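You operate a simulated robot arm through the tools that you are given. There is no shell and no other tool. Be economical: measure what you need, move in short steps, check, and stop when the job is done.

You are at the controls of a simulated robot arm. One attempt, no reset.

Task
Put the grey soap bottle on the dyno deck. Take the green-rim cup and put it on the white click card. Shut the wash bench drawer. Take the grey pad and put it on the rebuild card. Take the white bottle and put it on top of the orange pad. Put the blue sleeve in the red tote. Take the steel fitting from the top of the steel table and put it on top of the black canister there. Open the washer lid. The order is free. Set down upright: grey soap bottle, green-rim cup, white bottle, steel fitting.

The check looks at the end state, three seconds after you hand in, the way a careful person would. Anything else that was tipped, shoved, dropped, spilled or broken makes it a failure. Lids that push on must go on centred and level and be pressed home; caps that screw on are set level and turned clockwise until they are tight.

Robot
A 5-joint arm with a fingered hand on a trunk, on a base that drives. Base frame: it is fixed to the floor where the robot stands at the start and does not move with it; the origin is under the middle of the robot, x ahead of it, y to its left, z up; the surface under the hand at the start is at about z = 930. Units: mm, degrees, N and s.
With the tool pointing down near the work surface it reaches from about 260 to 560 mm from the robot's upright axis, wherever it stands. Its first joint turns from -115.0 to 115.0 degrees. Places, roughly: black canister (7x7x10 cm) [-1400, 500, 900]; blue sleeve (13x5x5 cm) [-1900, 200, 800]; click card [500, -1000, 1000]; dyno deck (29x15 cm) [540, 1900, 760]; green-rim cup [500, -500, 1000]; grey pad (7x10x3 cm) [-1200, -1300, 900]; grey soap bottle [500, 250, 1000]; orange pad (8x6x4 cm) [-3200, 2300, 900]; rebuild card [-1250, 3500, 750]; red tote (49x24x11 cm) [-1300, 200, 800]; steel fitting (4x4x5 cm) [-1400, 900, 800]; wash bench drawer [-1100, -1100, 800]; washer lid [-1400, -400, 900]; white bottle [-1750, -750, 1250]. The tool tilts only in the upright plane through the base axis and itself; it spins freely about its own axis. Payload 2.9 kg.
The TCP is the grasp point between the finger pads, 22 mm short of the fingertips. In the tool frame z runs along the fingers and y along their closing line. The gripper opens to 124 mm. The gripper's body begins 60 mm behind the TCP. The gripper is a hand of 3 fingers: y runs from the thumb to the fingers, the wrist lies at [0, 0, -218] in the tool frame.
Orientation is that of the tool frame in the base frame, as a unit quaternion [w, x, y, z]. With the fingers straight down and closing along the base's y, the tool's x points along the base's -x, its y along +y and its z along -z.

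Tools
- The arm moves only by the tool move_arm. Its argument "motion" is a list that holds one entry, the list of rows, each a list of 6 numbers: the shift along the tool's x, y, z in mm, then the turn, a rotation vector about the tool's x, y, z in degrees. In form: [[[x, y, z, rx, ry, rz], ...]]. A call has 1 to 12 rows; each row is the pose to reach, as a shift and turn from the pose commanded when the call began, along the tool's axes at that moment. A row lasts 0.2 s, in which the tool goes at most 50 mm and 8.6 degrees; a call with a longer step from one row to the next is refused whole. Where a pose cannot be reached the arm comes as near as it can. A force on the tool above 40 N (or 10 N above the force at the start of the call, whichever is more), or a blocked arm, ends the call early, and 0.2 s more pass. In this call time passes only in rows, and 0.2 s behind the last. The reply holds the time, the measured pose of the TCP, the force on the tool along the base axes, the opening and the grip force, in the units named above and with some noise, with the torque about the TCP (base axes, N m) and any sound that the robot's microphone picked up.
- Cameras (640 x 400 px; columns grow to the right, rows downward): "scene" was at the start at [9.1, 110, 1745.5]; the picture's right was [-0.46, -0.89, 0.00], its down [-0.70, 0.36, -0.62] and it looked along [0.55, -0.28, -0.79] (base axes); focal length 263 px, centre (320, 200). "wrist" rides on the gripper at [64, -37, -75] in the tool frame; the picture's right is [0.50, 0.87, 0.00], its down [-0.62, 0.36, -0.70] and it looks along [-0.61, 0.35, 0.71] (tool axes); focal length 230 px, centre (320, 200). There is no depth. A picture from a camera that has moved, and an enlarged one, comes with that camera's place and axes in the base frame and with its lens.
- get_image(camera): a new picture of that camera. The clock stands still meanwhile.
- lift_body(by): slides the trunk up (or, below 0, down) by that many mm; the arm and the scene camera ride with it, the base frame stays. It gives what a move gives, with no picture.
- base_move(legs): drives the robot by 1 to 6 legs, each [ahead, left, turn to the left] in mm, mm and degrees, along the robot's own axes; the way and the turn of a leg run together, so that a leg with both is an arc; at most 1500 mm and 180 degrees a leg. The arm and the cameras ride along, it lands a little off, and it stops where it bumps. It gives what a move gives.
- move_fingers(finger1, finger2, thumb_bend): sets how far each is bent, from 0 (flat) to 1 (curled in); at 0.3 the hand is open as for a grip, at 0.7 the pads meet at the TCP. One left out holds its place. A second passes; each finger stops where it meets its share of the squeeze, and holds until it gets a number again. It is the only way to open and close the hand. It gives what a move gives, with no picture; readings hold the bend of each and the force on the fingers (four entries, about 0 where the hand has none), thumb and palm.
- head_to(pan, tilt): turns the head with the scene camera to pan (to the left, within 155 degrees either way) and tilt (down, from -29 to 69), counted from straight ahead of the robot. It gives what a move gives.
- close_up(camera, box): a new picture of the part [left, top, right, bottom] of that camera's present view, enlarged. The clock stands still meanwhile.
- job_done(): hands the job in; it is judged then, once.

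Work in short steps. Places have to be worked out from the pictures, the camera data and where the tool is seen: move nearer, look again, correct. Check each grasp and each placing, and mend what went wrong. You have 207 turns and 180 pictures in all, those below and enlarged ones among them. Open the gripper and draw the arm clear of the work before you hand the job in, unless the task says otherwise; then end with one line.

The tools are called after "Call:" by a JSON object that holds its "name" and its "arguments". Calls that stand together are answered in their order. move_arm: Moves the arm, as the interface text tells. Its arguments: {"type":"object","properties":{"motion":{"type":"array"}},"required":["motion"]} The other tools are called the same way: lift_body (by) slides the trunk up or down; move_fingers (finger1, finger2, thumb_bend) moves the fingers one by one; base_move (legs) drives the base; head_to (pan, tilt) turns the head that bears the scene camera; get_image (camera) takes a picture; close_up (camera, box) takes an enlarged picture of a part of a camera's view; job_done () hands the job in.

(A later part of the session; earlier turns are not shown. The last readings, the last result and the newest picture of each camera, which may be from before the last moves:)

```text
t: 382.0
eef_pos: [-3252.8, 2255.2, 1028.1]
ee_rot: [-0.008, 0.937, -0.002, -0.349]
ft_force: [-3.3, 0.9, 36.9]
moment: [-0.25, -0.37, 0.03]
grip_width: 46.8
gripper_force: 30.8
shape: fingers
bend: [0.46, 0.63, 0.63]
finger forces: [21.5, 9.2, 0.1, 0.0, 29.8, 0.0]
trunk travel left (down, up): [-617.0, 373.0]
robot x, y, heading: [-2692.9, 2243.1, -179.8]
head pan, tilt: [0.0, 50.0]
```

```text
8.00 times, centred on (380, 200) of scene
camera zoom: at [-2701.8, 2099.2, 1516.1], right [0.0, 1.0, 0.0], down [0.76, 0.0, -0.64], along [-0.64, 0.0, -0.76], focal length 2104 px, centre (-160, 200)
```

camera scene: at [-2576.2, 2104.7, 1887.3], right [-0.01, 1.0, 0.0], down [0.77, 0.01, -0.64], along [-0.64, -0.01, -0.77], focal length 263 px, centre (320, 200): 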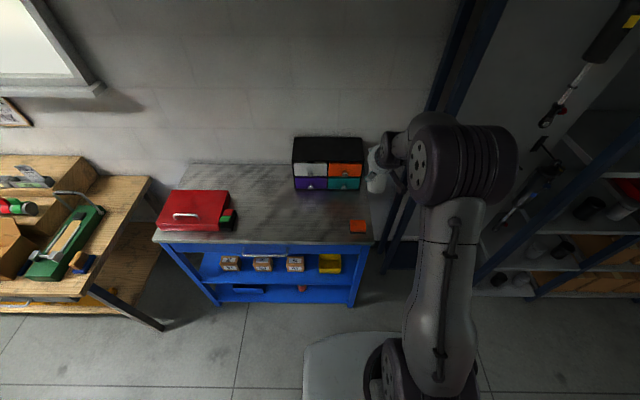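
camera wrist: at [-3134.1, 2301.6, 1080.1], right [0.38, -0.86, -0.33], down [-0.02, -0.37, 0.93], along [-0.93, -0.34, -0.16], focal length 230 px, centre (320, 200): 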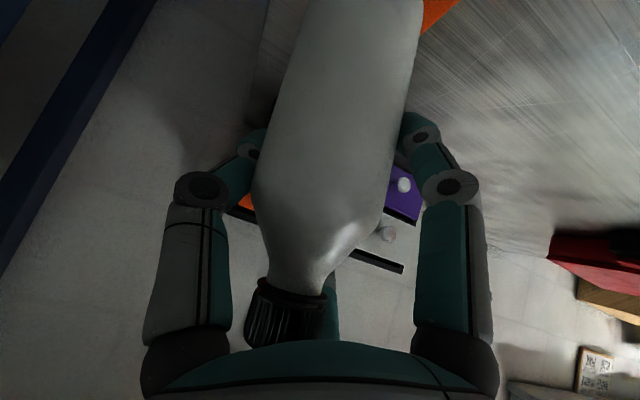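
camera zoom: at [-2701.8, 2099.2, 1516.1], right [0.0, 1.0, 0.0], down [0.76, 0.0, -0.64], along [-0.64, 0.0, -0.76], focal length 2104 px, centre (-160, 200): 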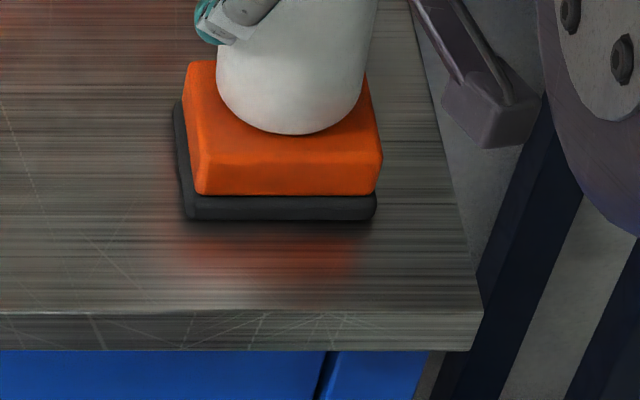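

Contact, but the bottle is about 13 mm too far back on the pad. I raise 12 mm, shift back 13 mm, and lower again.

Call:
{"name": "lift_body", "arguments": {"by": 14}}

Call:
{"name": "base_move", "arguments": {"legs": [[-13, 2, 0]]}}

Call:
{"name": "lift_body", "arguments": {"by": -7}}

Call:
{"name": "lift_body", "arguments": {"by": -3}}

Call:
{"name": "close_up", "arguments": {"camera": "scene", "box": [340, 175, 420, 225]}}

```text
t: 382.6
eef_pos: [-3251.4, 2255.0, 1033.8]
ee_rot: [-0.007, 0.94, -0.001, -0.341]
ft_force: [0.4, -0.3, -2.7]
moment: [-0.04, 0.01, -0.01]
grip_width: 47.3
gripper_force: 22.6
shape: fingers
bend: [0.46, 0.64, 0.63]
finger forces: [12.8, 11.2, 0.1, 0.1, 21.5, 0.0]
trunk travel left (down, up): [-631.0, 359.0]
robot x, y, heading: [-2689.0, 2243.7, -179.8]
head pan, tilt: [0.0, 50.0]
```

```text
t: 383.4
eef_pos: [-3240.4, 2252.7, 1035.6]
ee_rot: [-0.007, 0.939, -0.001, -0.343]
ft_force: [0.6, 0.5, -1.7]
moment: [-0.04, 0.03, 0.0]
grip_width: 47.0
gripper_force: 23.0
shape: fingers
bend: [0.46, 0.64, 0.63]
finger forces: [12.9, 11.1, 0.0, 0.0, 21.6, 0.1]
trunk travel left (down, up): [-631.0, 359.0]
robot x, y, heading: [-2677.9, 2241.8, -180.1]
head pan, tilt: [0.0, 50.0]
```

```text
t: 383.9
eef_pos: [-3239.4, 2253.0, 1029.9]
ee_rot: [-0.009, 0.939, -0.002, -0.345]
ft_force: [-1.6, 0.0, 10.2]
moment: [-0.02, -0.19, 0.02]
grip_width: 46.8
gripper_force: 24.9
shape: fingers
bend: [0.46, 0.64, 0.63]
finger forces: [13.9, 12.4, 0.1, 0.0, 23.1, 0.0]
trunk travel left (down, up): [-624.0, 366.0]
robot x, y, heading: [-2680.3, 2242.4, -179.7]
head pan, tilt: [0.0, 50.0]
```

```text
t: 384.5
eef_pos: [-3238.7, 2253.2, 1029.9]
ee_rot: [-0.008, 0.938, -0.002, -0.347]
ft_force: [-4.0, -0.2, 27.1]
moment: [0.01, -0.22, 0.03]
grip_width: 46.8
gripper_force: 28.4
shape: fingers
bend: [0.46, 0.64, 0.63]
finger forces: [15.9, 13.5, 0.0, 0.1, 26.9, 0.1]
trunk travel left (down, up): [-621.0, 369.0]
robot x, y, heading: [-2680.3, 2242.7, -179.8]
head pan, tilt: [0.0, 50.0]
```

```text
8.00 times, centred on (380, 200) of scene
camera zoom: at [-2689.5, 2097.3, 1519.7], right [0.0, 1.0, 0.0], down [0.76, 0.0, -0.64], along [-0.64, 0.0, -0.76], focal length 2104 px, centre (-160, 200)
```

zoom: 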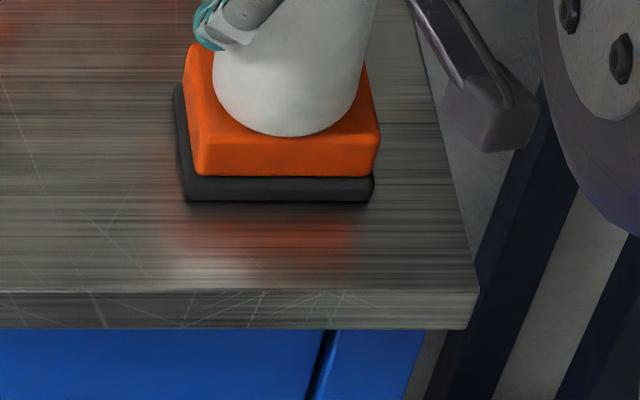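

Now well centred. I relieve, release, and back out along the tool axis.

Call:
{"name": "lift_body", "arguments": {"by": 3.5}}

Call:
{"name": "move_fingers", "arguments": {"finger1": 0.3, "finger2": 0.3, "thumb_bend": 0.3}}

Call:
{"name": "move_arm", "arguments": {"motion": [[[0, 0, -30, 0, 0, 0], [0, 0, -70, 0, 0, 0], [0, 0, -110, 0, 0, 0], [0, 0, -150, 0, 0, 0]]]}}

Call:
{"name": "base_move", "arguments": {"legs": [[-150, 0, 0]]}}

Call:
{"name": "get_image", "arguments": {"camera": "scene"}}

```text
t: 385.0
eef_pos: [-3238.1, 2253.1, 1029.6]
ee_rot: [-0.007, 0.939, -0.002, -0.343]
ft_force: [-3.6, 1.7, 15.6]
moment: [0.05, 0.07, 0.02]
grip_width: 46.8
gripper_force: 26.8
shape: fingers
bend: [0.46, 0.64, 0.63]
finger forces: [14.7, 12.0, 0.0, 0.0, 25.9, 0.0]
trunk travel left (down, up): [-625.0, 365.0]
robot x, y, heading: [-2677.7, 2238.4, -180.1]
head pan, tilt: [0.0, 50.0]
```

```text
t: 386.0
eef_pos: [-3240.4, 2254.4, 1028.6]
ee_rot: [-0.008, 0.939, -0.002, -0.343]
ft_force: [0.7, 0.0, 0.6]
moment: [0.01, 0.0, 0.0]
grip_width: 103.4
gripper_force: 0.0
shape: fingers
bend: [0.3, 0.3, 0.3]
finger forces: [0.0, 0.0, 0.1, 0.1, 0.0, 0.0]
trunk travel left (down, up): [-625.0, 365.0]
robot x, y, heading: [-2680.1, 2242.5, -180.0]
head pan, tilt: [0.0, 50.0]
```

```text
t: 387.0
eef_pos: [-3141.4, 2253.0, 1144.2]
ee_rot: [-0.007, 0.94, -0.001, -0.342]
ft_force: [0.6, 0.4, 0.0]
moment: [0.02, -0.01, 0.0]
grip_width: 103.5
gripper_force: 0.0
shape: fingers
bend: [0.3, 0.3, 0.3]
finger forces: [0.0, 0.0, 0.0, 0.0, 0.0, 0.0]
trunk travel left (down, up): [-625.0, 365.0]
robot x, y, heading: [-2679.2, 2244.3, -180.0]
head pan, tilt: [0.0, 50.0]
```

```text
t: 388.4
eef_pos: [-2993.5, 2252.3, 1146.0]
ee_rot: [-0.008, 0.939, -0.002, -0.343]
ft_force: [0.1, -0.4, 0.5]
moment: [-0.01, 0.01, 0.01]
grip_width: 103.5
gripper_force: 0.1
shape: fingers
bend: [0.3, 0.3, 0.3]
finger forces: [0.0, 0.0, 0.1, 0.1, 0.0, 0.0]
trunk travel left (down, up): [-625.0, 365.0]
robot x, y, heading: [-2531.5, 2241.8, 180.0]
head pan, tilt: [0.0, 50.0]
```

```text
35 pictures are left
camera scene: at [-2544.7, 2097.1, 1522.9], right [0.0, 1.0, 0.0], down [0.77, 0.0, -0.64], along [-0.64, 0.0, -0.77], focal length 263 px, centre (320, 200)
```

scene: 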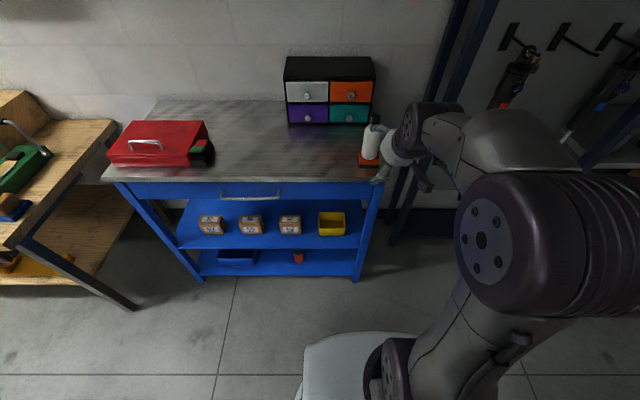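

White bottle stands on the orange pad. Last is the blue sleeve: I set the tool vertical and spun 90°, and drive to the rear of the steel table.

Call:
{"name": "move_arm", "arguments": {"motion": [[[0, 0, -10, 0, 8, 0], [0, 0, -20, 0, 16, 0], [0, 0, -30, 0, 24, 0], [0, 0, -40, 0, 32, 0], [0, 0, -50, 0, 40, 0]]]}}

Call:
{"name": "move_arm", "arguments": {"motion": [[[0, 0, 0, 0, 0, 8.2], [0, 0, 0, 0, 0, 16.4], [0, 0, 0, 0, 0, 24.6], [0, 0, 0, 0, 0, 32.8], [0, 0, 0, 0, 0, 41], [0, 0, 0, 0, 0, 49.2], [0, 0, 0, 0, 0, 57.4], [0, 0, 0, 0, 0, 65.6], [0, 0, 0, 0, 0, 73.8], [0, 0, 0, 0, 0, 82], [0, 0, 0, 0, 0, 90]]]}}

Call:
{"name": "base_move", "arguments": {"legs": [[0, 0, 90], [1050, 0, 0], [1000, 0, 0], [0, 0, 90]]}}

Call:
{"name": "head_to", "arguments": {"pan": 0, "tilt": 52}}

Call:
{"name": "get_image", "arguments": {"camera": "scene"}}

```text
t: 389.6
eef_pos: [-2964.2, 2250.5, 1181.2]
ee_rot: [0.0, 1.0, -0.006, 0.001]
ft_force: [-0.9, -0.2, 0.8]
moment: [-0.01, 0.0, 0.0]
grip_width: 103.9
gripper_force: 0.1
shape: fingers
bend: [0.3, 0.3, 0.3]
finger forces: [0.0, 0.0, 0.0, 0.0, 0.1, 0.0]
trunk travel left (down, up): [-625.0, 365.0]
robot x, y, heading: [-2530.8, 2243.4, 179.9]
head pan, tilt: [0.0, 50.0]
```

```text
t: 391.9
eef_pos: [-2963.2, 2252.3, 1183.0]
ee_rot: [0.0, -0.703, 0.712, 0.0]
ft_force: [0.1, -0.6, 0.3]
moment: [0.0, -0.01, -0.02]
grip_width: 104.0
gripper_force: 0.0
shape: fingers
bend: [0.3, 0.3, 0.3]
finger forces: [0.1, 0.0, 0.0, 0.0, 0.1, 0.0]
trunk travel left (down, up): [-625.0, 365.0]
robot x, y, heading: [-2533.0, 2244.4, 180.0]
head pan, tilt: [0.0, 50.0]
```

```text
t: 409.9
eef_pos: [-2055.5, 182.3, 1183.2]
ee_rot: [0.001, 0.699, 0.715, 0.001]
ft_force: [-0.3, 0.1, -0.4]
moment: [-0.02, -0.03, 0.0]
grip_width: 103.7
gripper_force: 0.1
shape: fingers
bend: [0.3, 0.3, 0.3]
finger forces: [0.0, 0.1, 0.1, 0.0, 0.0, 0.0]
trunk travel left (down, up): [-625.0, 365.0]
robot x, y, heading: [-2487.5, 177.7, 1.8]
head pan, tilt: [0.0, 50.0]
```

```text
t: 410.5
eef_pos: [-2055.6, 182.1, 1182.6]
ee_rot: [0.0, 0.699, 0.715, 0.0]
ft_force: [-0.1, 0.1, 0.2]
moment: [0.02, 0.02, -0.02]
grip_width: 103.8
gripper_force: 0.0
shape: fingers
bend: [0.3, 0.3, 0.3]
finger forces: [0.0, 0.1, 0.0, 0.0, 0.0, 0.0]
trunk travel left (down, up): [-625.0, 365.0]
robot x, y, heading: [-2487.2, 179.1, 2.2]
head pan, tilt: [0.0, 52.0]
```

```text
34 pictures are left
camera scene: at [-2474.5, 322.5, 1520.2], right [0.03, -1.0, 0.0], down [-0.79, -0.03, -0.62], along [0.62, 0.02, -0.79], focal length 263 px, centre (320, 200)
```

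scene: 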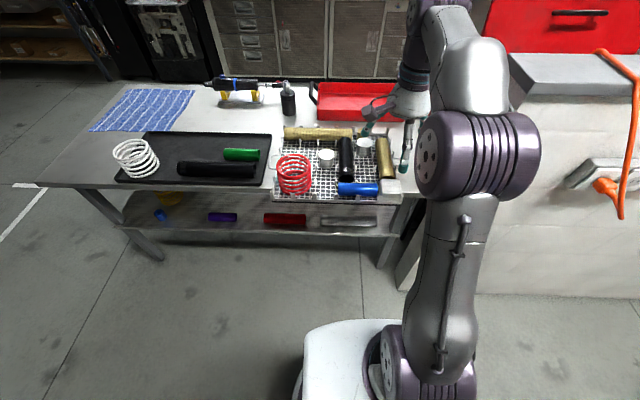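

Call:
{"name": "close_up", "arguments": {"camera": "scene", "box": [310, 120, 430, 220]}}

Call:
{"name": "get_image", "arguments": {"camera": "wrist"}}

```text
4.00 times, centred on (370, 170) of scene
camera zoom: at [-2474.5, 322.5, 1520.2], right [0.03, -1.0, 0.0], down [-0.79, -0.03, -0.62], along [0.62, 0.02, -0.79], focal length 1052 px, centre (120, 320)
```

zoom: 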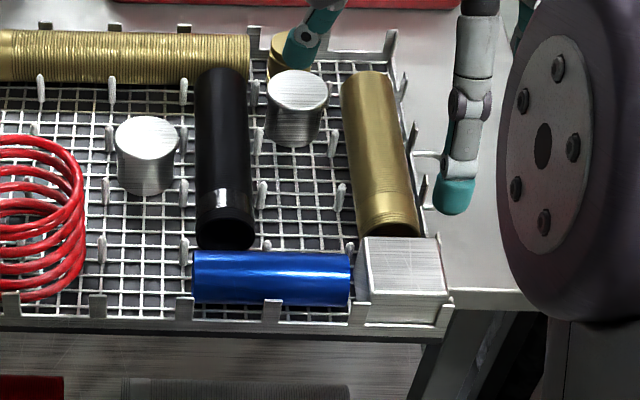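

```text
32 pictures are left
camera wrist: at [-2093.7, 245.7, 1257.3], right [0.85, 0.52, 0.0], down [0.37, -0.61, 0.7], along [0.37, -0.6, -0.71], focal length 230 px, centre (320, 200)
```

wrist: 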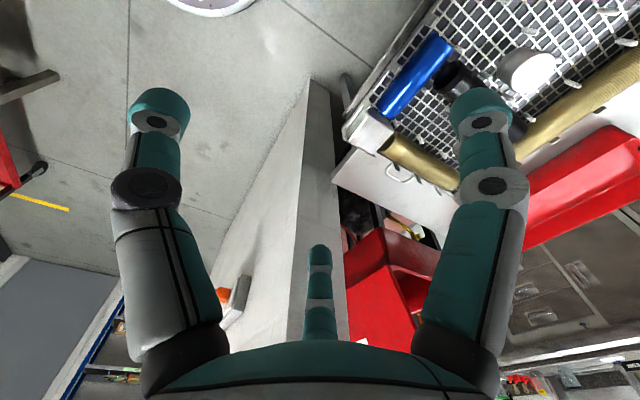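

The sleeve (centre about (-1902, 217)) is hemmed in by a black tube, pins and rail tabs. A direct pinch between the two fingers at y≈181, with the thumb curled out of the way, should fit. I set that hand shape and line up.

Call:
{"name": "move_arm", "arguments": {"motion": [[[0, 0, 0, 0, 0, -8.2], [0, 0, 0, 0, 0, -16.4], [0, 0, 0, 0, 0, -24.6], [0, 0, 0, 0, 0, -32.8], [0, 0, 0, 0, 0, -41], [0, 0, 0, 0, 0, -49.2], [0, 0, 0, 0, 0, -57.4], [0, 0, 0, 0, 0, -65.6], [0, 0, 0, 0, 0, -73.8], [0, 0, 0, 0, 0, -82], [0, 0, 0, 0, 0, -90]]]}}

Call:
{"name": "move_fingers", "arguments": {"finger1": 0.36, "finger2": 0.36, "thumb_bend": 1.0}}

Call:
{"name": "base_move", "arguments": {"legs": [[0, 0, -2], [135, 0, 0]]}}

Call:
{"name": "lift_body", "arguments": {"by": -210}}

Call:
{"name": "get_image", "arguments": {"camera": "wrist"}}

```text
t: 412.9
eef_pos: [-2054.8, 181.3, 1182.7]
ee_rot: [0.001, -0.013, 1.0, 0.0]
ft_force: [-0.3, 0.7, -0.3]
moment: [0.01, -0.03, -0.02]
grip_width: 103.5
gripper_force: 0.0
shape: fingers
bend: [0.3, 0.3, 0.3]
finger forces: [0.1, 0.0, 0.1, 0.1, 0.1, 0.0]
trunk travel left (down, up): [-625.0, 365.0]
robot x, y, heading: [-2488.6, 177.4, 2.2]
head pan, tilt: [0.0, 52.0]
```

```text
t: 413.9
eef_pos: [-2055.5, 181.0, 1181.5]
ee_rot: [0.0, -0.013, 1.0, 0.0]
ft_force: [1.1, 0.2, -0.2]
moment: [0.04, 0.0, -0.02]
grip_width: 50.8
gripper_force: 0.0
shape: fingers
bend: [0.36, 0.36, 1.0]
finger forces: [0.1, 0.1, 0.0, 0.0, 0.0, 0.0]
trunk travel left (down, up): [-625.0, 365.0]
robot x, y, heading: [-2486.2, 176.3, 2.0]
head pan, tilt: [0.0, 52.0]
```

```text
t: 415.6
eef_pos: [-1920.1, 167.1, 1181.6]
ee_rot: [-0.001, 0.005, 1.0, 0.0]
ft_force: [0.0, -0.2, -0.6]
moment: [0.04, 0.01, 0.0]
grip_width: 51.2
gripper_force: 0.1
shape: fingers
bend: [0.36, 0.36, 1.0]
finger forces: [0.0, 0.0, 0.0, 0.0, 0.0, 0.1]
trunk travel left (down, up): [-625.0, 365.0]
robot x, y, heading: [-2351.8, 179.2, -0.1]
head pan, tilt: [0.0, 52.0]
```

```text
t: 417.9
eef_pos: [-1921.8, 167.8, 971.1]
ee_rot: [0.001, 0.004, 1.0, 0.0]
ft_force: [-0.1, 0.2, -0.2]
moment: [-0.01, 0.01, 0.03]
grip_width: 50.7
gripper_force: 0.2
shape: fingers
bend: [0.36, 0.36, 1.0]
finger forces: [0.0, 0.1, 0.1, 0.1, 0.1, 0.0]
trunk travel left (down, up): [-415.0, 575.0]
robot x, y, heading: [-2353.8, 177.9, -0.0]
head pan, tilt: [0.0, 52.0]
```

```text
31 pictures are left
camera wrist: at [-1986.2, 131.4, 1046.8], right [-0.49, 0.87, 0.0], down [0.62, 0.35, 0.7], along [0.61, 0.35, -0.71], focal length 230 px, centre (320, 200)
```

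wrist: 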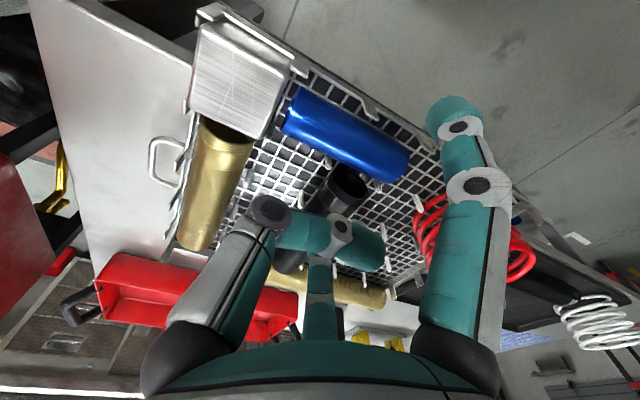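

The sleeve axis is at x≈-1907 (y 152–274). I adjust to pinch at y≈180 and lower part-way.

Call:
{"name": "base_move", "arguments": {"legs": [[14, -5, 0]]}}

Call:
{"name": "lift_body", "arguments": {"by": -80}}

Call:
{"name": "get_image", "arguments": {"camera": "wrist"}}

Call:
{"name": "close_up", "arguments": {"camera": "scene", "box": [310, 130, 450, 240]}}

```text
t: 418.6
eef_pos: [-1908.0, 161.1, 972.0]
ee_rot: [0.001, 0.006, 1.0, 0.0]
ft_force: [-0.1, 0.1, -0.1]
moment: [0.0, -0.03, -0.02]
grip_width: 51.0
gripper_force: 0.1
shape: fingers
bend: [0.36, 0.36, 1.0]
finger forces: [0.1, 0.0, 0.0, 0.0, 0.1, 0.0]
trunk travel left (down, up): [-415.0, 575.0]
robot x, y, heading: [-2340.2, 168.3, 0.3]
head pan, tilt: [0.0, 52.0]
```

```text
t: 419.8
eef_pos: [-1908.7, 161.9, 892.5]
ee_rot: [0.001, 0.004, 1.0, 0.0]
ft_force: [0.0, -0.7, -0.3]
moment: [-0.02, -0.01, -0.02]
grip_width: 50.8
gripper_force: 0.1
shape: fingers
bend: [0.36, 0.36, 1.0]
finger forces: [0.0, 0.1, 0.0, 0.0, 0.1, 0.1]
trunk travel left (down, up): [-335.0, 655.0]
robot x, y, heading: [-2340.3, 172.3, -0.0]
head pan, tilt: [0.0, 52.0]
```

```text
30 pictures are left
camera wrist: at [-1972.5, 126.3, 966.8], right [-0.49, 0.87, 0.0], down [0.62, 0.35, 0.7], along [0.61, 0.35, -0.71], focal length 230 px, centre (320, 200)
```

wrist: 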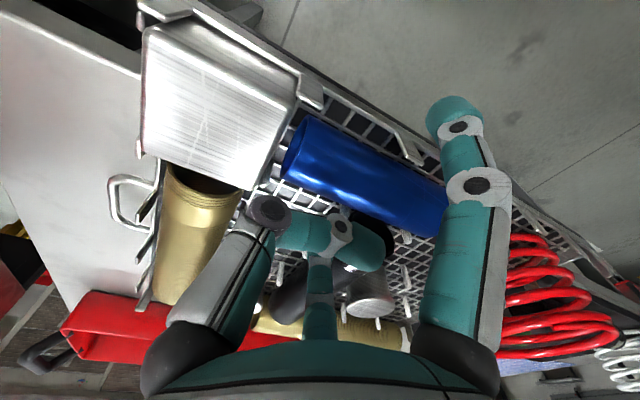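

```text
3.64 times, centred on (380, 185) of scene
camera zoom: at [-2322.8, 316.9, 1230.2], right [0.0, -1.0, 0.0], down [-0.79, 0.0, -0.62], along [0.62, 0.0, -0.79], focal length 956 px, centre (102, 254)
```

zoom: 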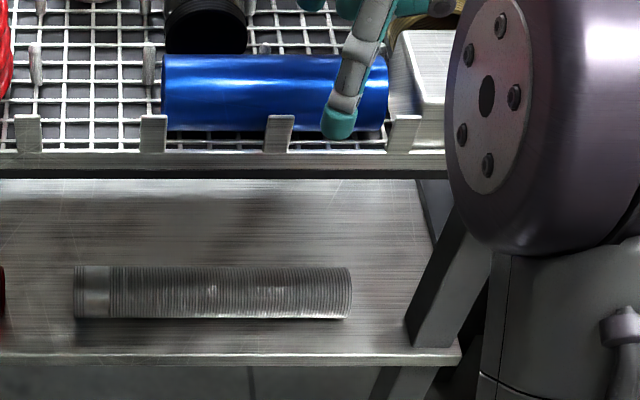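

The near finger sits mid-slot between the rail tabs. I lower to TCP≈869, watching for thumb contact.

Call:
{"name": "lift_body", "arguments": {"by": -20}}

Call:
{"name": "lift_body", "arguments": {"by": -5}}

```text
t: 420.5
eef_pos: [-1908.4, 162.8, 872.8]
ee_rot: [0.0, 0.004, 1.0, 0.0]
ft_force: [-0.2, -0.3, -0.3]
moment: [-0.03, 0.0, -0.03]
grip_width: 50.9
gripper_force: 0.1
shape: fingers
bend: [0.36, 0.36, 1.0]
finger forces: [0.1, 0.0, 0.1, 0.0, 0.1, 0.0]
trunk travel left (down, up): [-315.0, 675.0]
robot x, y, heading: [-2341.7, 174.1, -0.1]
head pan, tilt: [0.0, 52.0]
```

```text
t: 421.0
eef_pos: [-1908.7, 162.7, 867.1]
ee_rot: [0.001, 0.004, 1.0, 0.0]
ft_force: [-0.2, -0.3, 0.4]
moment: [0.0, 0.01, 0.06]
grip_width: 50.9
gripper_force: 0.1
shape: fingers
bend: [0.36, 0.36, 1.0]
finger forces: [0.0, 0.1, 0.0, 0.1, 0.0, 0.1]
trunk travel left (down, up): [-310.0, 680.0]
robot x, y, heading: [-2340.8, 172.4, 0.2]
head pan, tilt: [0.0, 52.0]
```

Call:
{"name": "lift_body", "arguments": {"by": -5}}

Call:
{"name": "get_image", "arguments": {"camera": "wrist"}}

```text
t: 421.6
eef_pos: [-1907.5, 162.6, 862.5]
ee_rot: [0.001, 0.004, 1.0, 0.0]
ft_force: [-0.3, -0.1, -1.0]
moment: [0.02, 0.02, 0.0]
grip_width: 51.0
gripper_force: 0.0
shape: fingers
bend: [0.36, 0.36, 1.0]
finger forces: [0.0, 0.1, 0.0, 0.0, 0.0, 0.0]
trunk travel left (down, up): [-305.0, 685.0]
robot x, y, heading: [-2343.1, 174.1, 0.1]
head pan, tilt: [0.0, 52.0]
```

```text
28 pictures are left
camera wrist: at [-1972.5, 126.3, 936.8], right [-0.49, 0.87, 0.0], down [0.62, 0.35, 0.7], along [0.61, 0.35, -0.71], focal length 230 px, centre (320, 200)
```

wrist: 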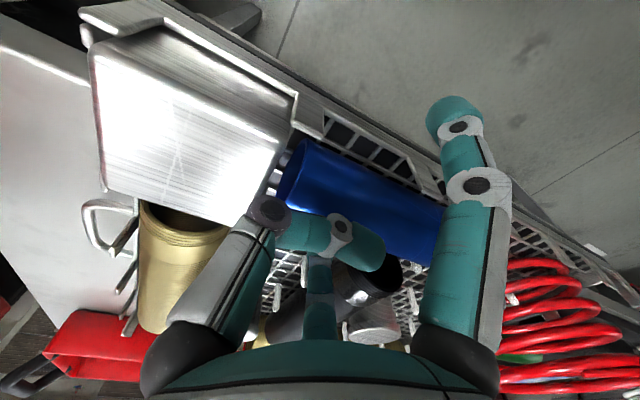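

Clear all round. I pinch with the two fingers.

Call:
{"name": "move_fingers", "arguments": {"finger1": 0.75, "finger2": 0.75}}

Call:
{"name": "get_image", "arguments": {"camera": "wrist"}}

```text
t: 422.6
eef_pos: [-1908.0, 161.9, 862.6]
ee_rot: [0.0, 0.004, 1.0, 0.001]
ft_force: [0.1, 1.5, 1.5]
moment: [0.03, 0.06, -0.06]
grip_width: 34.4
gripper_force: 10.3
shape: fingers
bend: [0.57, 0.53, 1.0]
finger forces: [9.8, 10.6, 0.1, 0.0, 0.0, 0.0]
trunk travel left (down, up): [-305.0, 685.0]
robot x, y, heading: [-2337.6, 173.5, 0.0]
head pan, tilt: [0.0, 52.0]
```

```text
27 pictures are left
camera wrist: at [-1972.5, 126.5, 936.9], right [-0.49, 0.87, 0.0], down [0.62, 0.35, 0.7], along [0.61, 0.35, -0.71], focal length 230 px, centre (320, 200)
```

wrist: 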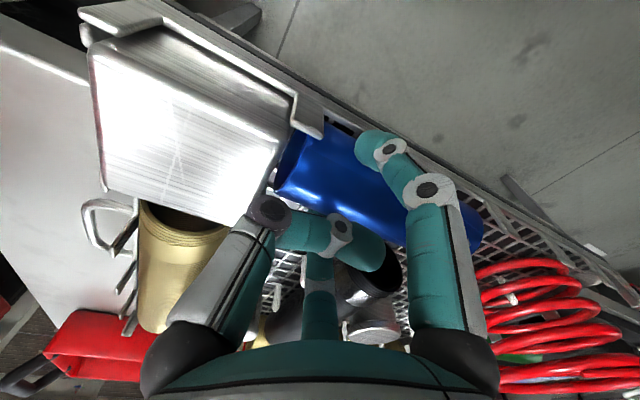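

Both fingers press about 10 N. I squeeze harder and lift a little to test.

Call:
{"name": "move_fingers", "arguments": {"finger1": 1.0, "finger2": 1.0}}

Call:
{"name": "lift_body", "arguments": {"by": 25}}

Call:
{"name": "get_image", "arguments": {"camera": "wrist"}}

```text
t: 423.6
eef_pos: [-1908.4, 162.0, 862.6]
ee_rot: [0.001, 0.004, 1.0, 0.0]
ft_force: [0.2, 0.4, 2.1]
moment: [0.07, 0.05, -0.03]
grip_width: 33.8
gripper_force: 9.7
shape: fingers
bend: [0.57, 0.53, 1.0]
finger forces: [10.0, 9.9, 0.0, 0.0, 0.0, 0.0]
trunk travel left (down, up): [-305.0, 685.0]
robot x, y, heading: [-2338.9, 170.5, 0.2]
head pan, tilt: [0.0, 52.0]
```

```text
t: 424.3
eef_pos: [-1907.4, 162.8, 886.7]
ee_rot: [0.001, 0.004, 1.0, 0.0]
ft_force: [-0.7, 1.4, -0.7]
moment: [-0.01, -0.02, 0.02]
grip_width: 33.6
gripper_force: 7.4
shape: fingers
bend: [0.58, 0.53, 1.0]
finger forces: [7.7, 7.7, 0.0, 0.1, 0.0, 0.0]
trunk travel left (down, up): [-330.0, 660.0]
robot x, y, heading: [-2339.8, 173.4, -0.1]
head pan, tilt: [0.0, 52.0]
```

```text
26 pictures are left
camera wrist: at [-1972.3, 126.3, 961.8], right [-0.49, 0.87, 0.0], down [0.62, 0.35, 0.7], along [0.61, 0.35, -0.71], focal length 230 px, centre (320, 200)
```

wrist: 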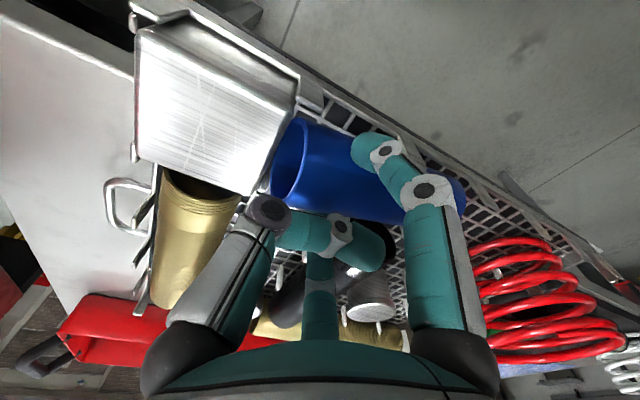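

It is lifting, right end first, with the left end trailing. I raise further and look.

Call:
{"name": "lift_body", "arguments": {"by": 60}}

Call:
{"name": "get_image", "arguments": {"camera": "scene"}}

```text
t: 425.3
eef_pos: [-1908.1, 162.7, 947.5]
ee_rot: [0.001, 0.005, 1.0, 0.0]
ft_force: [-0.6, -0.8, -0.1]
moment: [0.01, 0.0, -0.01]
grip_width: 27.2
gripper_force: 0.0
shape: fingers
bend: [0.71, 0.66, 1.0]
finger forces: [0.1, 0.0, 0.1, 0.0, 0.1, 0.0]
trunk travel left (down, up): [-390.0, 600.0]
robot x, y, heading: [-2337.5, 171.5, 0.2]
head pan, tilt: [0.0, 52.0]
```

```text
25 pictures are left
camera scene: at [-2322.6, 317.0, 1285.2], right [0.0, -1.0, 0.0], down [-0.79, 0.0, -0.62], along [0.62, 0.0, -0.79], focal length 263 px, centre (320, 200)
```

scene: 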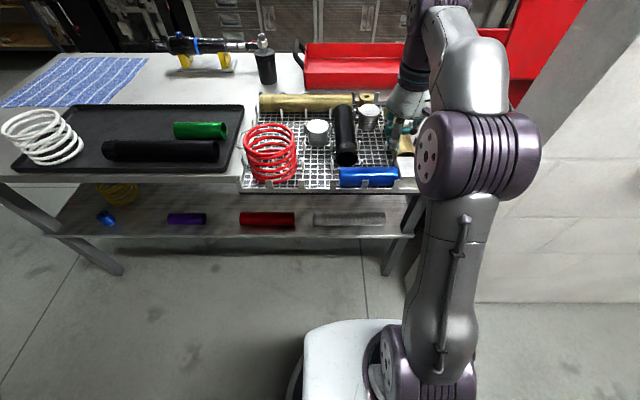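

It slipped back into its place because the two-finger squeeze is limited and the pinch is off-centre. New idea: pinch and tilt its right end up onto the neighbouring block, which raises the middle clear of pins and tabs for a full three-finger grip.

Call:
{"name": "move_fingers", "arguments": {"finger1": 0.36, "finger2": 0.36}}

Call:
{"name": "lift_body", "arguments": {"by": -85}}

Call:
{"name": "move_fingers", "arguments": {"finger1": 1.0, "finger2": 1.0}}

Call:
{"name": "lift_body", "arguments": {"by": 38}}

Call:
{"name": "get_image", "arguments": {"camera": "wrist"}}

```text
t: 426.3
eef_pos: [-1908.0, 161.4, 946.6]
ee_rot: [0.001, 0.004, 1.0, 0.0]
ft_force: [-0.9, 0.1, -0.2]
moment: [0.02, 0.01, 0.01]
grip_width: 50.7
gripper_force: 0.0
shape: fingers
bend: [0.36, 0.36, 1.0]
finger forces: [0.0, 0.0, 0.0, 0.1, 0.0, 0.0]
trunk travel left (down, up): [-390.0, 600.0]
robot x, y, heading: [-2338.5, 174.0, -0.1]
head pan, tilt: [0.0, 52.0]
```

```text
t: 427.5
eef_pos: [-1908.5, 163.4, 862.4]
ee_rot: [0.001, 0.004, 1.0, 0.0]
ft_force: [0.7, 0.6, -0.6]
moment: [-0.02, 0.0, -0.01]
grip_width: 50.2
gripper_force: 0.0
shape: fingers
bend: [0.36, 0.36, 1.0]
finger forces: [0.1, 0.0, 0.0, 0.0, 0.1, 0.0]
trunk travel left (down, up): [-305.0, 685.0]
robot x, y, heading: [-2341.0, 174.5, 0.2]
head pan, tilt: [0.0, 52.0]
```

```text
t: 428.5
eef_pos: [-1908.1, 162.1, 861.6]
ee_rot: [0.001, 0.004, 1.0, 0.0]
ft_force: [1.3, 2.2, 2.4]
moment: [0.08, 0.0, -0.03]
grip_width: 34.9
gripper_force: 10.5
shape: fingers
bend: [0.56, 0.53, 1.0]
finger forces: [9.4, 10.9, 0.0, 0.0, 0.0, 0.0]
trunk travel left (down, up): [-305.0, 685.0]
robot x, y, heading: [-2340.5, 171.7, -0.0]
head pan, tilt: [0.0, 52.0]
```

```text
t: 429.3
eef_pos: [-1908.2, 160.8, 901.0]
ee_rot: [0.001, 0.005, 1.0, 0.0]
ft_force: [-0.1, 0.4, 0.0]
moment: [-0.04, -0.03, -0.02]
grip_width: 27.4
gripper_force: 0.0
shape: fingers
bend: [0.71, 0.66, 1.0]
finger forces: [0.0, 0.1, 0.1, 0.1, 0.1, 0.0]
trunk travel left (down, up): [-343.0, 647.0]
robot x, y, heading: [-2341.9, 171.2, -0.1]
head pan, tilt: [0.0, 52.0]
```

```text
24 pictures are left
camera wrist: at [-1972.4, 126.3, 974.8], right [-0.49, 0.87, 0.0], down [0.62, 0.35, 0.7], along [0.61, 0.35, -0.71], focal length 230 px, centre (320, 200)
```

wrist: 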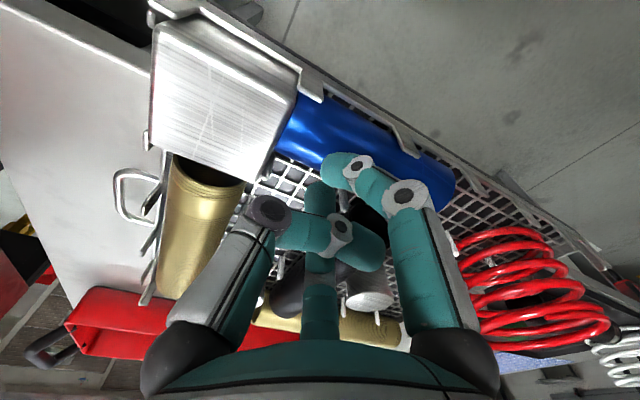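

It slipped early because the curled thumb kept the fingertips too high on the sleeve. I'll spin the hand 180° so the flat thumb lies beyond the sleeve's open end, letting the finger pair go lower and nearer the middle.

Call:
{"name": "lift_body", "arguments": {"by": 70}}

Call:
{"name": "move_arm", "arguments": {"motion": [[[0, 0, 0, 0, 0, 8.3], [0, 0, 0, 0, 0, 16.6], [0, 0, 0, 0, 0, 24.9], [0, 0, 0, 0, 0, 33.2], [0, 0, 0, 0, 0, 41.5], [0, 0, 0, 0, 0, 49.8], [0, 0, 0, 0, 0, 58.1], [0, 0, 0, 0, 0, 66.4], [0, 0, 0, 0, 0, 74.7], [0, 0, 0, 0, 0, 83], [0, 0, 0, 0, 0, 90]]]}}

Call:
{"name": "move_arm", "arguments": {"motion": [[[0, 0, 0, 0, 0, 8.3], [0, 0, 0, 0, 0, 16.6], [0, 0, 0, 0, 0, 24.9], [0, 0, 0, 0, 0, 33.2], [0, 0, 0, 0, 0, 41.5], [0, 0, 0, 0, 0, 49.8], [0, 0, 0, 0, 0, 58.1], [0, 0, 0, 0, 0, 66.4], [0, 0, 0, 0, 0, 74.7], [0, 0, 0, 0, 0, 83], [0, 0, 0, 0, 0, 90]]]}}

Call:
{"name": "move_fingers", "arguments": {"finger1": 0.36, "finger2": 0.36, "thumb_bend": 0.0}}

Call:
{"name": "base_move", "arguments": {"legs": [[0, 42, 0]]}}

Call:
{"name": "get_image", "arguments": {"camera": "wrist"}}

Call:
{"name": "close_up", "arguments": {"camera": "scene", "box": [310, 120, 450, 230]}}

```text
t: 430.4
eef_pos: [-1908.5, 163.2, 970.4]
ee_rot: [0.0, 0.005, 1.0, 0.0]
ft_force: [0.2, 0.4, -0.3]
moment: [0.0, 0.02, -0.01]
grip_width: 27.4
gripper_force: 0.0
shape: fingers
bend: [0.71, 0.66, 1.0]
finger forces: [0.1, 0.0, 0.1, 0.1, 0.0, 0.1]
trunk travel left (down, up): [-413.0, 577.0]
robot x, y, heading: [-2339.0, 172.3, -0.0]
head pan, tilt: [0.0, 52.0]
```

```text
t: 432.8
eef_pos: [-1909.0, 163.4, 969.7]
ee_rot: [0.001, 0.711, 0.703, 0.002]
ft_force: [0.7, 0.2, 0.4]
moment: [0.01, -0.01, 0.04]
grip_width: 27.5
gripper_force: 0.0
shape: fingers
bend: [0.71, 0.66, 1.0]
finger forces: [0.0, 0.0, 0.0, 0.1, 0.0, 0.1]
trunk travel left (down, up): [-413.0, 577.0]
robot x, y, heading: [-2340.9, 170.8, 0.0]
head pan, tilt: [0.0, 52.0]
```

```text
t: 435.2
eef_pos: [-1907.2, 161.5, 970.5]
ee_rot: [0.0, 1.0, -0.005, 0.002]
ft_force: [0.4, -0.2, -0.2]
moment: [0.01, 0.01, 0.02]
grip_width: 27.3
gripper_force: 0.0
shape: fingers
bend: [0.71, 0.66, 1.0]
finger forces: [0.1, 0.0, 0.0, 0.0, 0.1, 0.0]
trunk travel left (down, up): [-413.0, 577.0]
robot x, y, heading: [-2344.5, 168.3, 0.2]
head pan, tilt: [0.0, 52.0]
```

```text
t: 436.2
eef_pos: [-1908.8, 163.8, 971.0]
ee_rot: [0.0, 1.0, -0.005, 0.0]
ft_force: [-0.1, 0.1, 0.8]
moment: [-0.01, -0.01, -0.02]
grip_width: 120.7
gripper_force: 0.0
shape: fingers
bend: [0.36, 0.36, 0.0]
finger forces: [0.1, 0.1, 0.0, 0.0, 0.0, 0.0]
trunk travel left (down, up): [-413.0, 577.0]
robot x, y, heading: [-2339.9, 173.6, -0.1]
head pan, tilt: [0.0, 52.0]
```

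```text
t: 437.1
eef_pos: [-1907.7, 204.8, 971.1]
ee_rot: [0.001, 1.0, -0.005, 0.001]
ft_force: [0.4, -0.2, 0.2]
moment: [-0.03, -0.01, 0.01]
grip_width: 120.5
gripper_force: 0.1
shape: fingers
bend: [0.36, 0.36, 0.0]
finger forces: [0.0, 0.1, 0.0, 0.0, 0.0, 0.0]
trunk travel left (down, up): [-413.0, 577.0]
robot x, y, heading: [-2339.5, 211.4, 0.2]
head pan, tilt: [0.0, 52.0]
```

```text
23 pictures are left
camera wrist: at [-1843.5, 242.1, 1045.3], right [0.49, -0.87, 0.0], down [-0.62, -0.35, 0.7], along [-0.61, -0.35, -0.71], focal length 230 px, centre (320, 200)
```

wrist: 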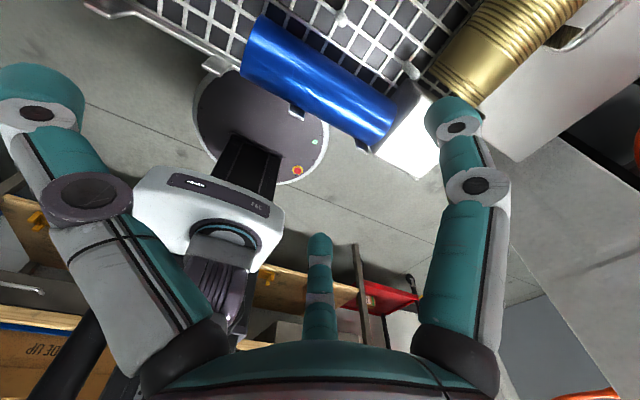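

```text
3.64 times, centred on (380, 175) of scene
camera zoom: at [-2322.8, 359.5, 1308.1], right [0.0, -1.0, 0.0], down [-0.79, 0.0, -0.62], along [0.62, 0.0, -0.79], focal length 956 px, centre (102, 291)
```

zoom: 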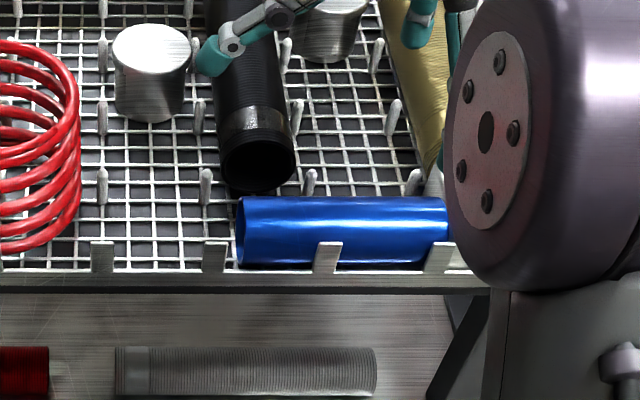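

Geometry now fits: slot y 174–195 on both sides, pinch at about 185, thumb tip beyond the sleeve's end. I lower in stages.

Call:
{"name": "lift_body", "arguments": {"by": -108}}

Call:
{"name": "lift_body", "arguments": {"by": -6}}

Call:
{"name": "lift_body", "arguments": {"by": -4}}

Call:
{"name": "lift_body", "arguments": {"by": -4}}

```text
t: 438.5
eef_pos: [-1908.0, 204.1, 862.1]
ee_rot: [0.001, 1.0, -0.005, 0.001]
ft_force: [0.4, 0.0, 0.0]
moment: [0.02, 0.01, 0.0]
grip_width: 120.8
gripper_force: 0.2
shape: fingers
bend: [0.36, 0.36, 0.0]
finger forces: [0.1, 0.0, 0.0, 0.0, 0.0, 0.1]
trunk travel left (down, up): [-305.0, 685.0]
robot x, y, heading: [-2343.0, 211.7, -0.0]
head pan, tilt: [0.0, 52.0]
```

```text
t: 439.0
eef_pos: [-1908.5, 204.2, 856.8]
ee_rot: [0.0, 1.0, -0.004, 0.0]
ft_force: [0.7, 0.7, 0.1]
moment: [-0.01, -0.02, 0.0]
grip_width: 120.7
gripper_force: 0.0
shape: fingers
bend: [0.36, 0.36, 0.0]
finger forces: [0.1, 0.0, 0.1, 0.1, 0.0, 0.0]
trunk travel left (down, up): [-299.0, 691.0]
robot x, y, heading: [-2338.9, 211.9, 0.0]
head pan, tilt: [0.0, 52.0]
```

```text
t: 439.6
eef_pos: [-1907.2, 204.1, 852.1]
ee_rot: [-0.001, 1.0, -0.004, 0.001]
ft_force: [0.9, 0.0, 0.3]
moment: [0.01, 0.02, -0.02]
grip_width: 120.5
gripper_force: 0.0
shape: fingers
bend: [0.36, 0.36, 0.0]
finger forces: [0.0, 0.1, 0.0, 0.0, 0.1, 0.0]
trunk travel left (down, up): [-295.0, 695.0]
robot x, y, heading: [-2338.3, 212.5, 0.2]
head pan, tilt: [0.0, 52.0]
```

```text
t: 440.1
eef_pos: [-1906.7, 204.8, 848.1]
ee_rot: [0.0, 1.0, -0.005, 0.001]
ft_force: [0.6, 0.6, 0.7]
moment: [-0.02, -0.01, 0.0]
grip_width: 120.6
gripper_force: 0.1
shape: fingers
bend: [0.36, 0.36, 0.0]
finger forces: [0.0, 0.0, 0.0, 0.1, 0.0, 0.0]
trunk travel left (down, up): [-291.0, 699.0]
robot x, y, heading: [-2339.5, 214.3, -0.1]
head pan, tilt: [0.0, 52.0]
```

Call:
{"name": "close_up", "arguments": {"camera": "scene", "box": [330, 140, 430, 220]}}

```text
5.00 times, centred on (380, 180) of scene
camera zoom: at [-2322.9, 358.4, 1186.2], right [0.0, -1.0, 0.0], down [-0.79, 0.0, -0.62], along [0.62, 0.0, -0.79], focal length 1315 px, centre (20, 300)
```

zoom: 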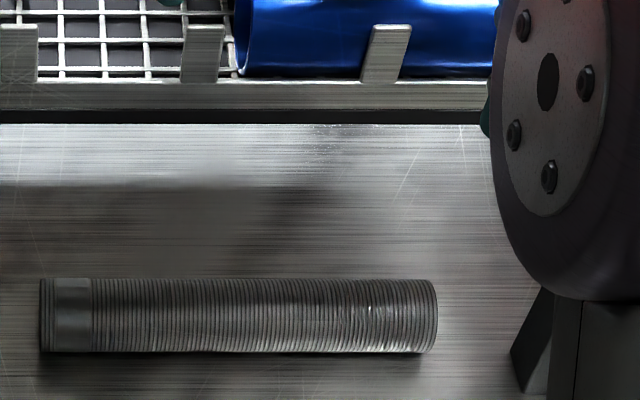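

The near finger is outside the rail (top z≈838), so I raise to TCP 859 to pass over it, then pinch and test-lift slightly.

Call:
{"name": "lift_body", "arguments": {"by": 11.5}}

Call:
{"name": "move_fingers", "arguments": {"finger1": 1.0, "finger2": 1.0}}

Call:
{"name": "lift_body", "arguments": {"by": 20}}

Call:
{"name": "get_image", "arguments": {"camera": "wrist"}}

```text
t: 440.7
eef_pos: [-1908.0, 203.9, 859.8]
ee_rot: [0.0, 1.0, -0.004, 0.001]
ft_force: [1.3, -1.2, 0.0]
moment: [-0.02, 0.01, -0.04]
grip_width: 120.7
gripper_force: 0.1
shape: fingers
bend: [0.36, 0.36, 0.0]
finger forces: [0.0, 0.1, 0.0, 0.1, 0.0, 0.0]
trunk travel left (down, up): [-302.0, 688.0]
robot x, y, heading: [-2339.3, 212.7, 0.2]
head pan, tilt: [0.0, 52.0]
```

```text
t: 441.7
eef_pos: [-1907.5, 204.3, 859.9]
ee_rot: [-0.001, 1.0, -0.004, 0.001]
ft_force: [1.3, -0.4, 0.2]
moment: [0.0, 0.0, 0.01]
grip_width: 101.1
gripper_force: 10.3
shape: fingers
bend: [0.53, 0.56, 0.0]
finger forces: [10.4, 9.7, 0.1, 0.1, 0.0, 0.1]
trunk travel left (down, up): [-302.0, 688.0]
robot x, y, heading: [-2339.9, 214.3, 0.0]
head pan, tilt: [0.0, 52.0]
```

```text
t: 442.4
eef_pos: [-1907.7, 204.2, 879.9]
ee_rot: [0.0, 1.0, -0.004, 0.001]
ft_force: [-0.2, 1.0, -1.8]
moment: [0.02, -0.01, 0.0]
grip_width: 100.9
gripper_force: 10.7
shape: fingers
bend: [0.53, 0.56, 0.0]
finger forces: [10.6, 10.2, 0.0, 0.0, 0.0, 0.0]
trunk travel left (down, up): [-322.0, 668.0]
robot x, y, heading: [-2342.4, 213.8, 0.3]
head pan, tilt: [0.0, 52.0]
```

```text
20 pictures are left
camera wrist: at [-1843.3, 241.6, 954.8], right [0.49, -0.87, 0.0], down [-0.62, -0.35, 0.7], along [-0.61, -0.35, -0.71], focal length 230 px, centre (320, 200)
```

wrist: 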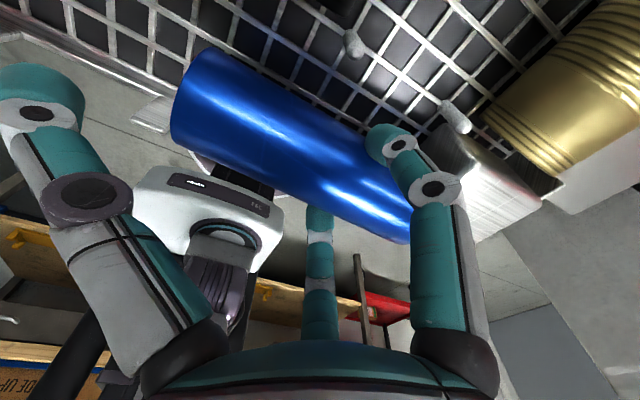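

It's holding (10 N each, about 2 N weight). I lift further gently.

Call:
{"name": "lift_body", "arguments": {"by": 40}}

Call:
{"name": "lift_body", "arguments": {"by": 60}}

Call:
{"name": "get_image", "arguments": {"camera": "wrist"}}

```text
t: 443.2
eef_pos: [-1907.3, 203.7, 920.2]
ee_rot: [0.001, 1.0, -0.004, 0.001]
ft_force: [-0.6, -0.3, -2.1]
moment: [0.03, 0.03, 0.02]
grip_width: 100.9
gripper_force: 10.3
shape: fingers
bend: [0.53, 0.56, 0.0]
finger forces: [10.2, 10.3, 0.0, 0.1, 0.1, 0.0]
trunk travel left (down, up): [-362.0, 628.0]
robot x, y, heading: [-2341.1, 212.9, 0.0]
head pan, tilt: [0.0, 52.0]
```

```text
t: 444.2
eef_pos: [-1906.9, 204.8, 979.6]
ee_rot: [0.0, 1.0, -0.005, 0.001]
ft_force: [-0.2, -0.2, -2.2]
moment: [0.01, 0.0, -0.01]
grip_width: 101.0
gripper_force: 10.0
shape: fingers
bend: [0.53, 0.56, 0.0]
finger forces: [10.2, 10.1, 0.0, 0.1, 0.0, 0.0]
trunk travel left (down, up): [-422.0, 568.0]
robot x, y, heading: [-2340.4, 211.6, -0.1]
head pan, tilt: [0.0, 52.0]
```

```text
19 pictures are left
camera wrist: at [-1843.3, 241.3, 1054.7], right [0.49, -0.87, 0.0], down [-0.62, -0.35, 0.7], along [-0.61, -0.35, -0.71], focal length 230 px, centre (320, 200)
```

wrist: 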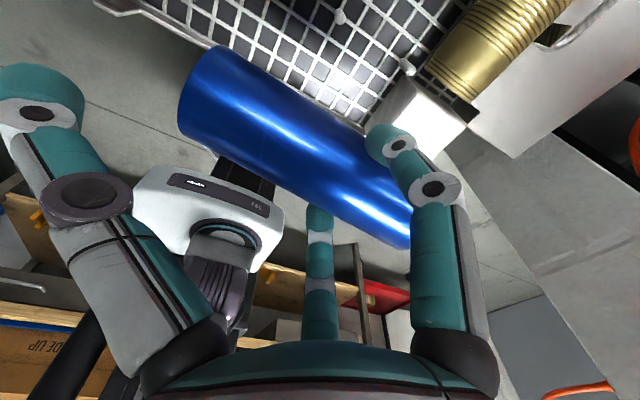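

The sleeve hangs level and secure. I drive it round the table to the tote side.

Call:
{"name": "base_move", "arguments": {"legs": [[-160, 0, 0], [0, 0, 90], [880, 0, 0], [870, 0, 0], [0, 0, -90]]}}

Call:
{"name": "base_move", "arguments": {"legs": [[1000, 0, 0], [1000, 0, 0], [0, 0, -90], [900, 0, 0], [880, 0, 0], [0, 0, -90]]}}

Call:
{"name": "get_image", "arguments": {"camera": "scene"}}

```text
t: 461.7
eef_pos: [-2060.6, 1916.4, 980.6]
ee_rot: [0.0, 1.0, -0.019, 0.001]
ft_force: [-0.7, 0.4, -1.9]
moment: [0.01, -0.04, 0.02]
grip_width: 100.9
gripper_force: 9.3
shape: fingers
bend: [0.54, 0.56, 0.0]
finger forces: [9.5, 9.4, 0.0, 0.0, 0.0, 0.0]
trunk travel left (down, up): [-422.0, 568.0]
robot x, y, heading: [-2491.7, 1936.3, -1.5]
head pan, tilt: [0.0, 52.0]
```

```text
t: 487.8
eef_pos: [-1053.1, 223.1, 978.5]
ee_rot: [-0.001, 0.029, 1.0, 0.0]
ft_force: [-0.2, -0.9, -1.9]
moment: [0.0, -0.01, -0.01]
grip_width: 100.5
gripper_force: 9.7
shape: fingers
bend: [0.54, 0.56, 0.0]
finger forces: [9.3, 9.4, 0.1, 0.0, 0.0, 0.0]
trunk travel left (down, up): [-422.0, 568.0]
robot x, y, heading: [-619.4, 190.8, 177.1]
head pan, tilt: [0.0, 52.0]
```

```text
18 pictures are left
camera scene: at [-642.0, 47.3, 1317.7], right [0.05, 1.0, 0.0], down [0.79, -0.04, -0.62], along [-0.61, 0.03, -0.79], focal length 263 px, centre (320, 200)
```

scene: 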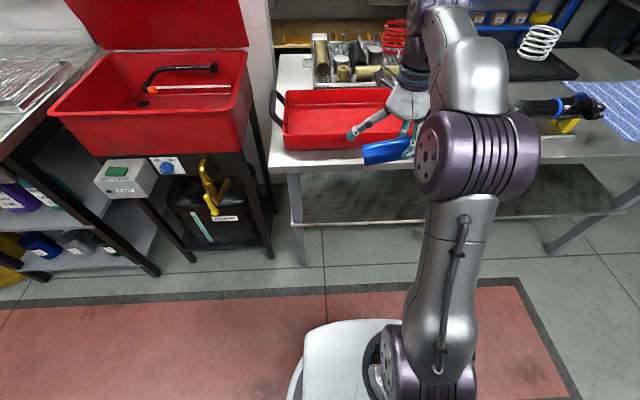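

Still held. I raise a bit, square up, and move over the middle of the tote.

Call:
{"name": "lift_body", "arguments": {"by": 25}}

Call:
{"name": "base_move", "arguments": {"legs": [[0, 0, 2.9], [0, 36, 0], [300, 0, 0]]}}

Call:
{"name": "get_image", "arguments": {"camera": "wrist"}}

Call:
{"name": "get_image", "arguments": {"camera": "scene"}}

```text
t: 488.5
eef_pos: [-1054.0, 222.2, 1005.4]
ee_rot: [-0.001, 0.029, 1.0, 0.002]
ft_force: [-0.8, 0.3, -2.1]
moment: [0.01, -0.02, -0.03]
grip_width: 100.7
gripper_force: 9.5
shape: fingers
bend: [0.54, 0.56, 0.0]
finger forces: [9.3, 9.3, 0.0, 0.0, 0.1, 0.0]
trunk travel left (down, up): [-447.0, 543.0]
robot x, y, heading: [-623.2, 192.6, 177.2]
head pan, tilt: [0.0, 52.0]
```

```text
t: 491.4
eef_pos: [-1352.0, 163.2, 1004.2]
ee_rot: [-0.001, 0.003, 1.0, 0.0]
ft_force: [-0.3, 0.6, -1.2]
moment: [0.06, 0.0, 0.01]
grip_width: 100.9
gripper_force: 9.4
shape: fingers
bend: [0.54, 0.56, 0.0]
finger forces: [9.4, 9.4, 0.0, 0.1, 0.1, 0.0]
trunk travel left (down, up): [-447.0, 543.0]
robot x, y, heading: [-921.5, 153.7, -179.8]
head pan, tilt: [0.0, 52.0]
```

```text
17 pictures are left
camera wrist: at [-1416.9, 127.1, 1079.5], right [-0.49, 0.87, 0.0], down [0.62, 0.35, 0.7], along [0.61, 0.35, -0.71], focal length 230 px, centre (320, 200)
```

wrist: 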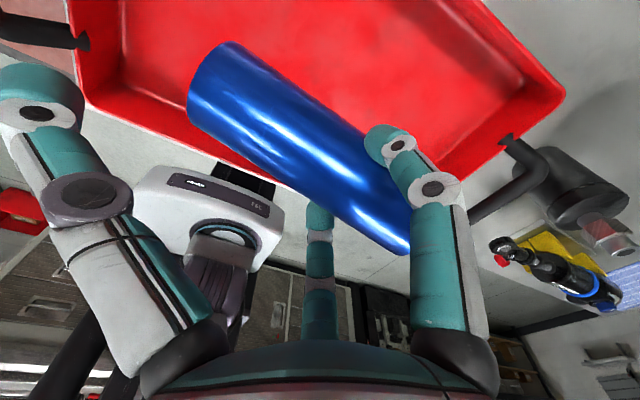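

```text
16 pictures are left
camera scene: at [-933.2, 9.3, 1342.7], right [0.0, 1.0, 0.0], down [0.79, 0.0, -0.61], along [-0.61, 0.0, -0.79], focal length 263 px, centre (320, 200)
```

scene: 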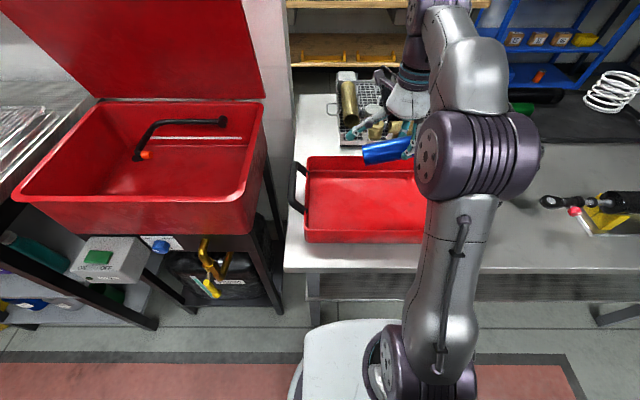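

The tote spans about x -1452 to -1245, y 0 to 330, and the sleeve is centred over it. I lower into it.

Call:
{"name": "lift_body", "arguments": {"by": -128}}

Call:
{"name": "lift_body", "arguments": {"by": -12}}

Call:
{"name": "get_image", "arguments": {"camera": "wrist"}}

```text
t: 492.9
eef_pos: [-1352.2, 162.8, 876.6]
ee_rot: [-0.002, 0.003, 1.0, 0.0]
ft_force: [-0.4, -0.3, -1.5]
moment: [0.0, 0.01, -0.01]
grip_width: 100.7
gripper_force: 9.6
shape: fingers
bend: [0.54, 0.56, 0.0]
finger forces: [9.4, 9.3, 0.0, 0.0, 0.0, 0.1]
trunk travel left (down, up): [-319.0, 671.0]
robot x, y, heading: [-918.7, 150.8, -179.8]
head pan, tilt: [0.0, 52.0]
```

```text
t: 493.6
eef_pos: [-1351.7, 162.8, 865.3]
ee_rot: [-0.001, 0.003, 1.0, 0.0]
ft_force: [-0.1, -0.8, -2.0]
moment: [0.0, -0.02, 0.02]
grip_width: 100.7
gripper_force: 9.5
shape: fingers
bend: [0.54, 0.56, 0.0]
finger forces: [9.6, 9.6, 0.0, 0.0, 0.0, 0.0]
trunk travel left (down, up): [-307.0, 683.0]
robot x, y, heading: [-918.4, 156.3, -179.6]
head pan, tilt: [0.0, 52.0]
```

```text
15 pictures are left
camera wrist: at [-1416.2, 127.2, 939.8], right [-0.49, 0.87, 0.0], down [0.62, 0.35, 0.7], along [0.61, 0.35, -0.71], focal length 230 px, centre (320, 200)
```

wrist: 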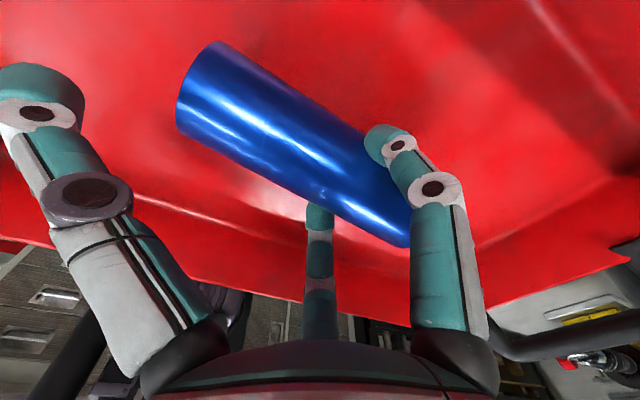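

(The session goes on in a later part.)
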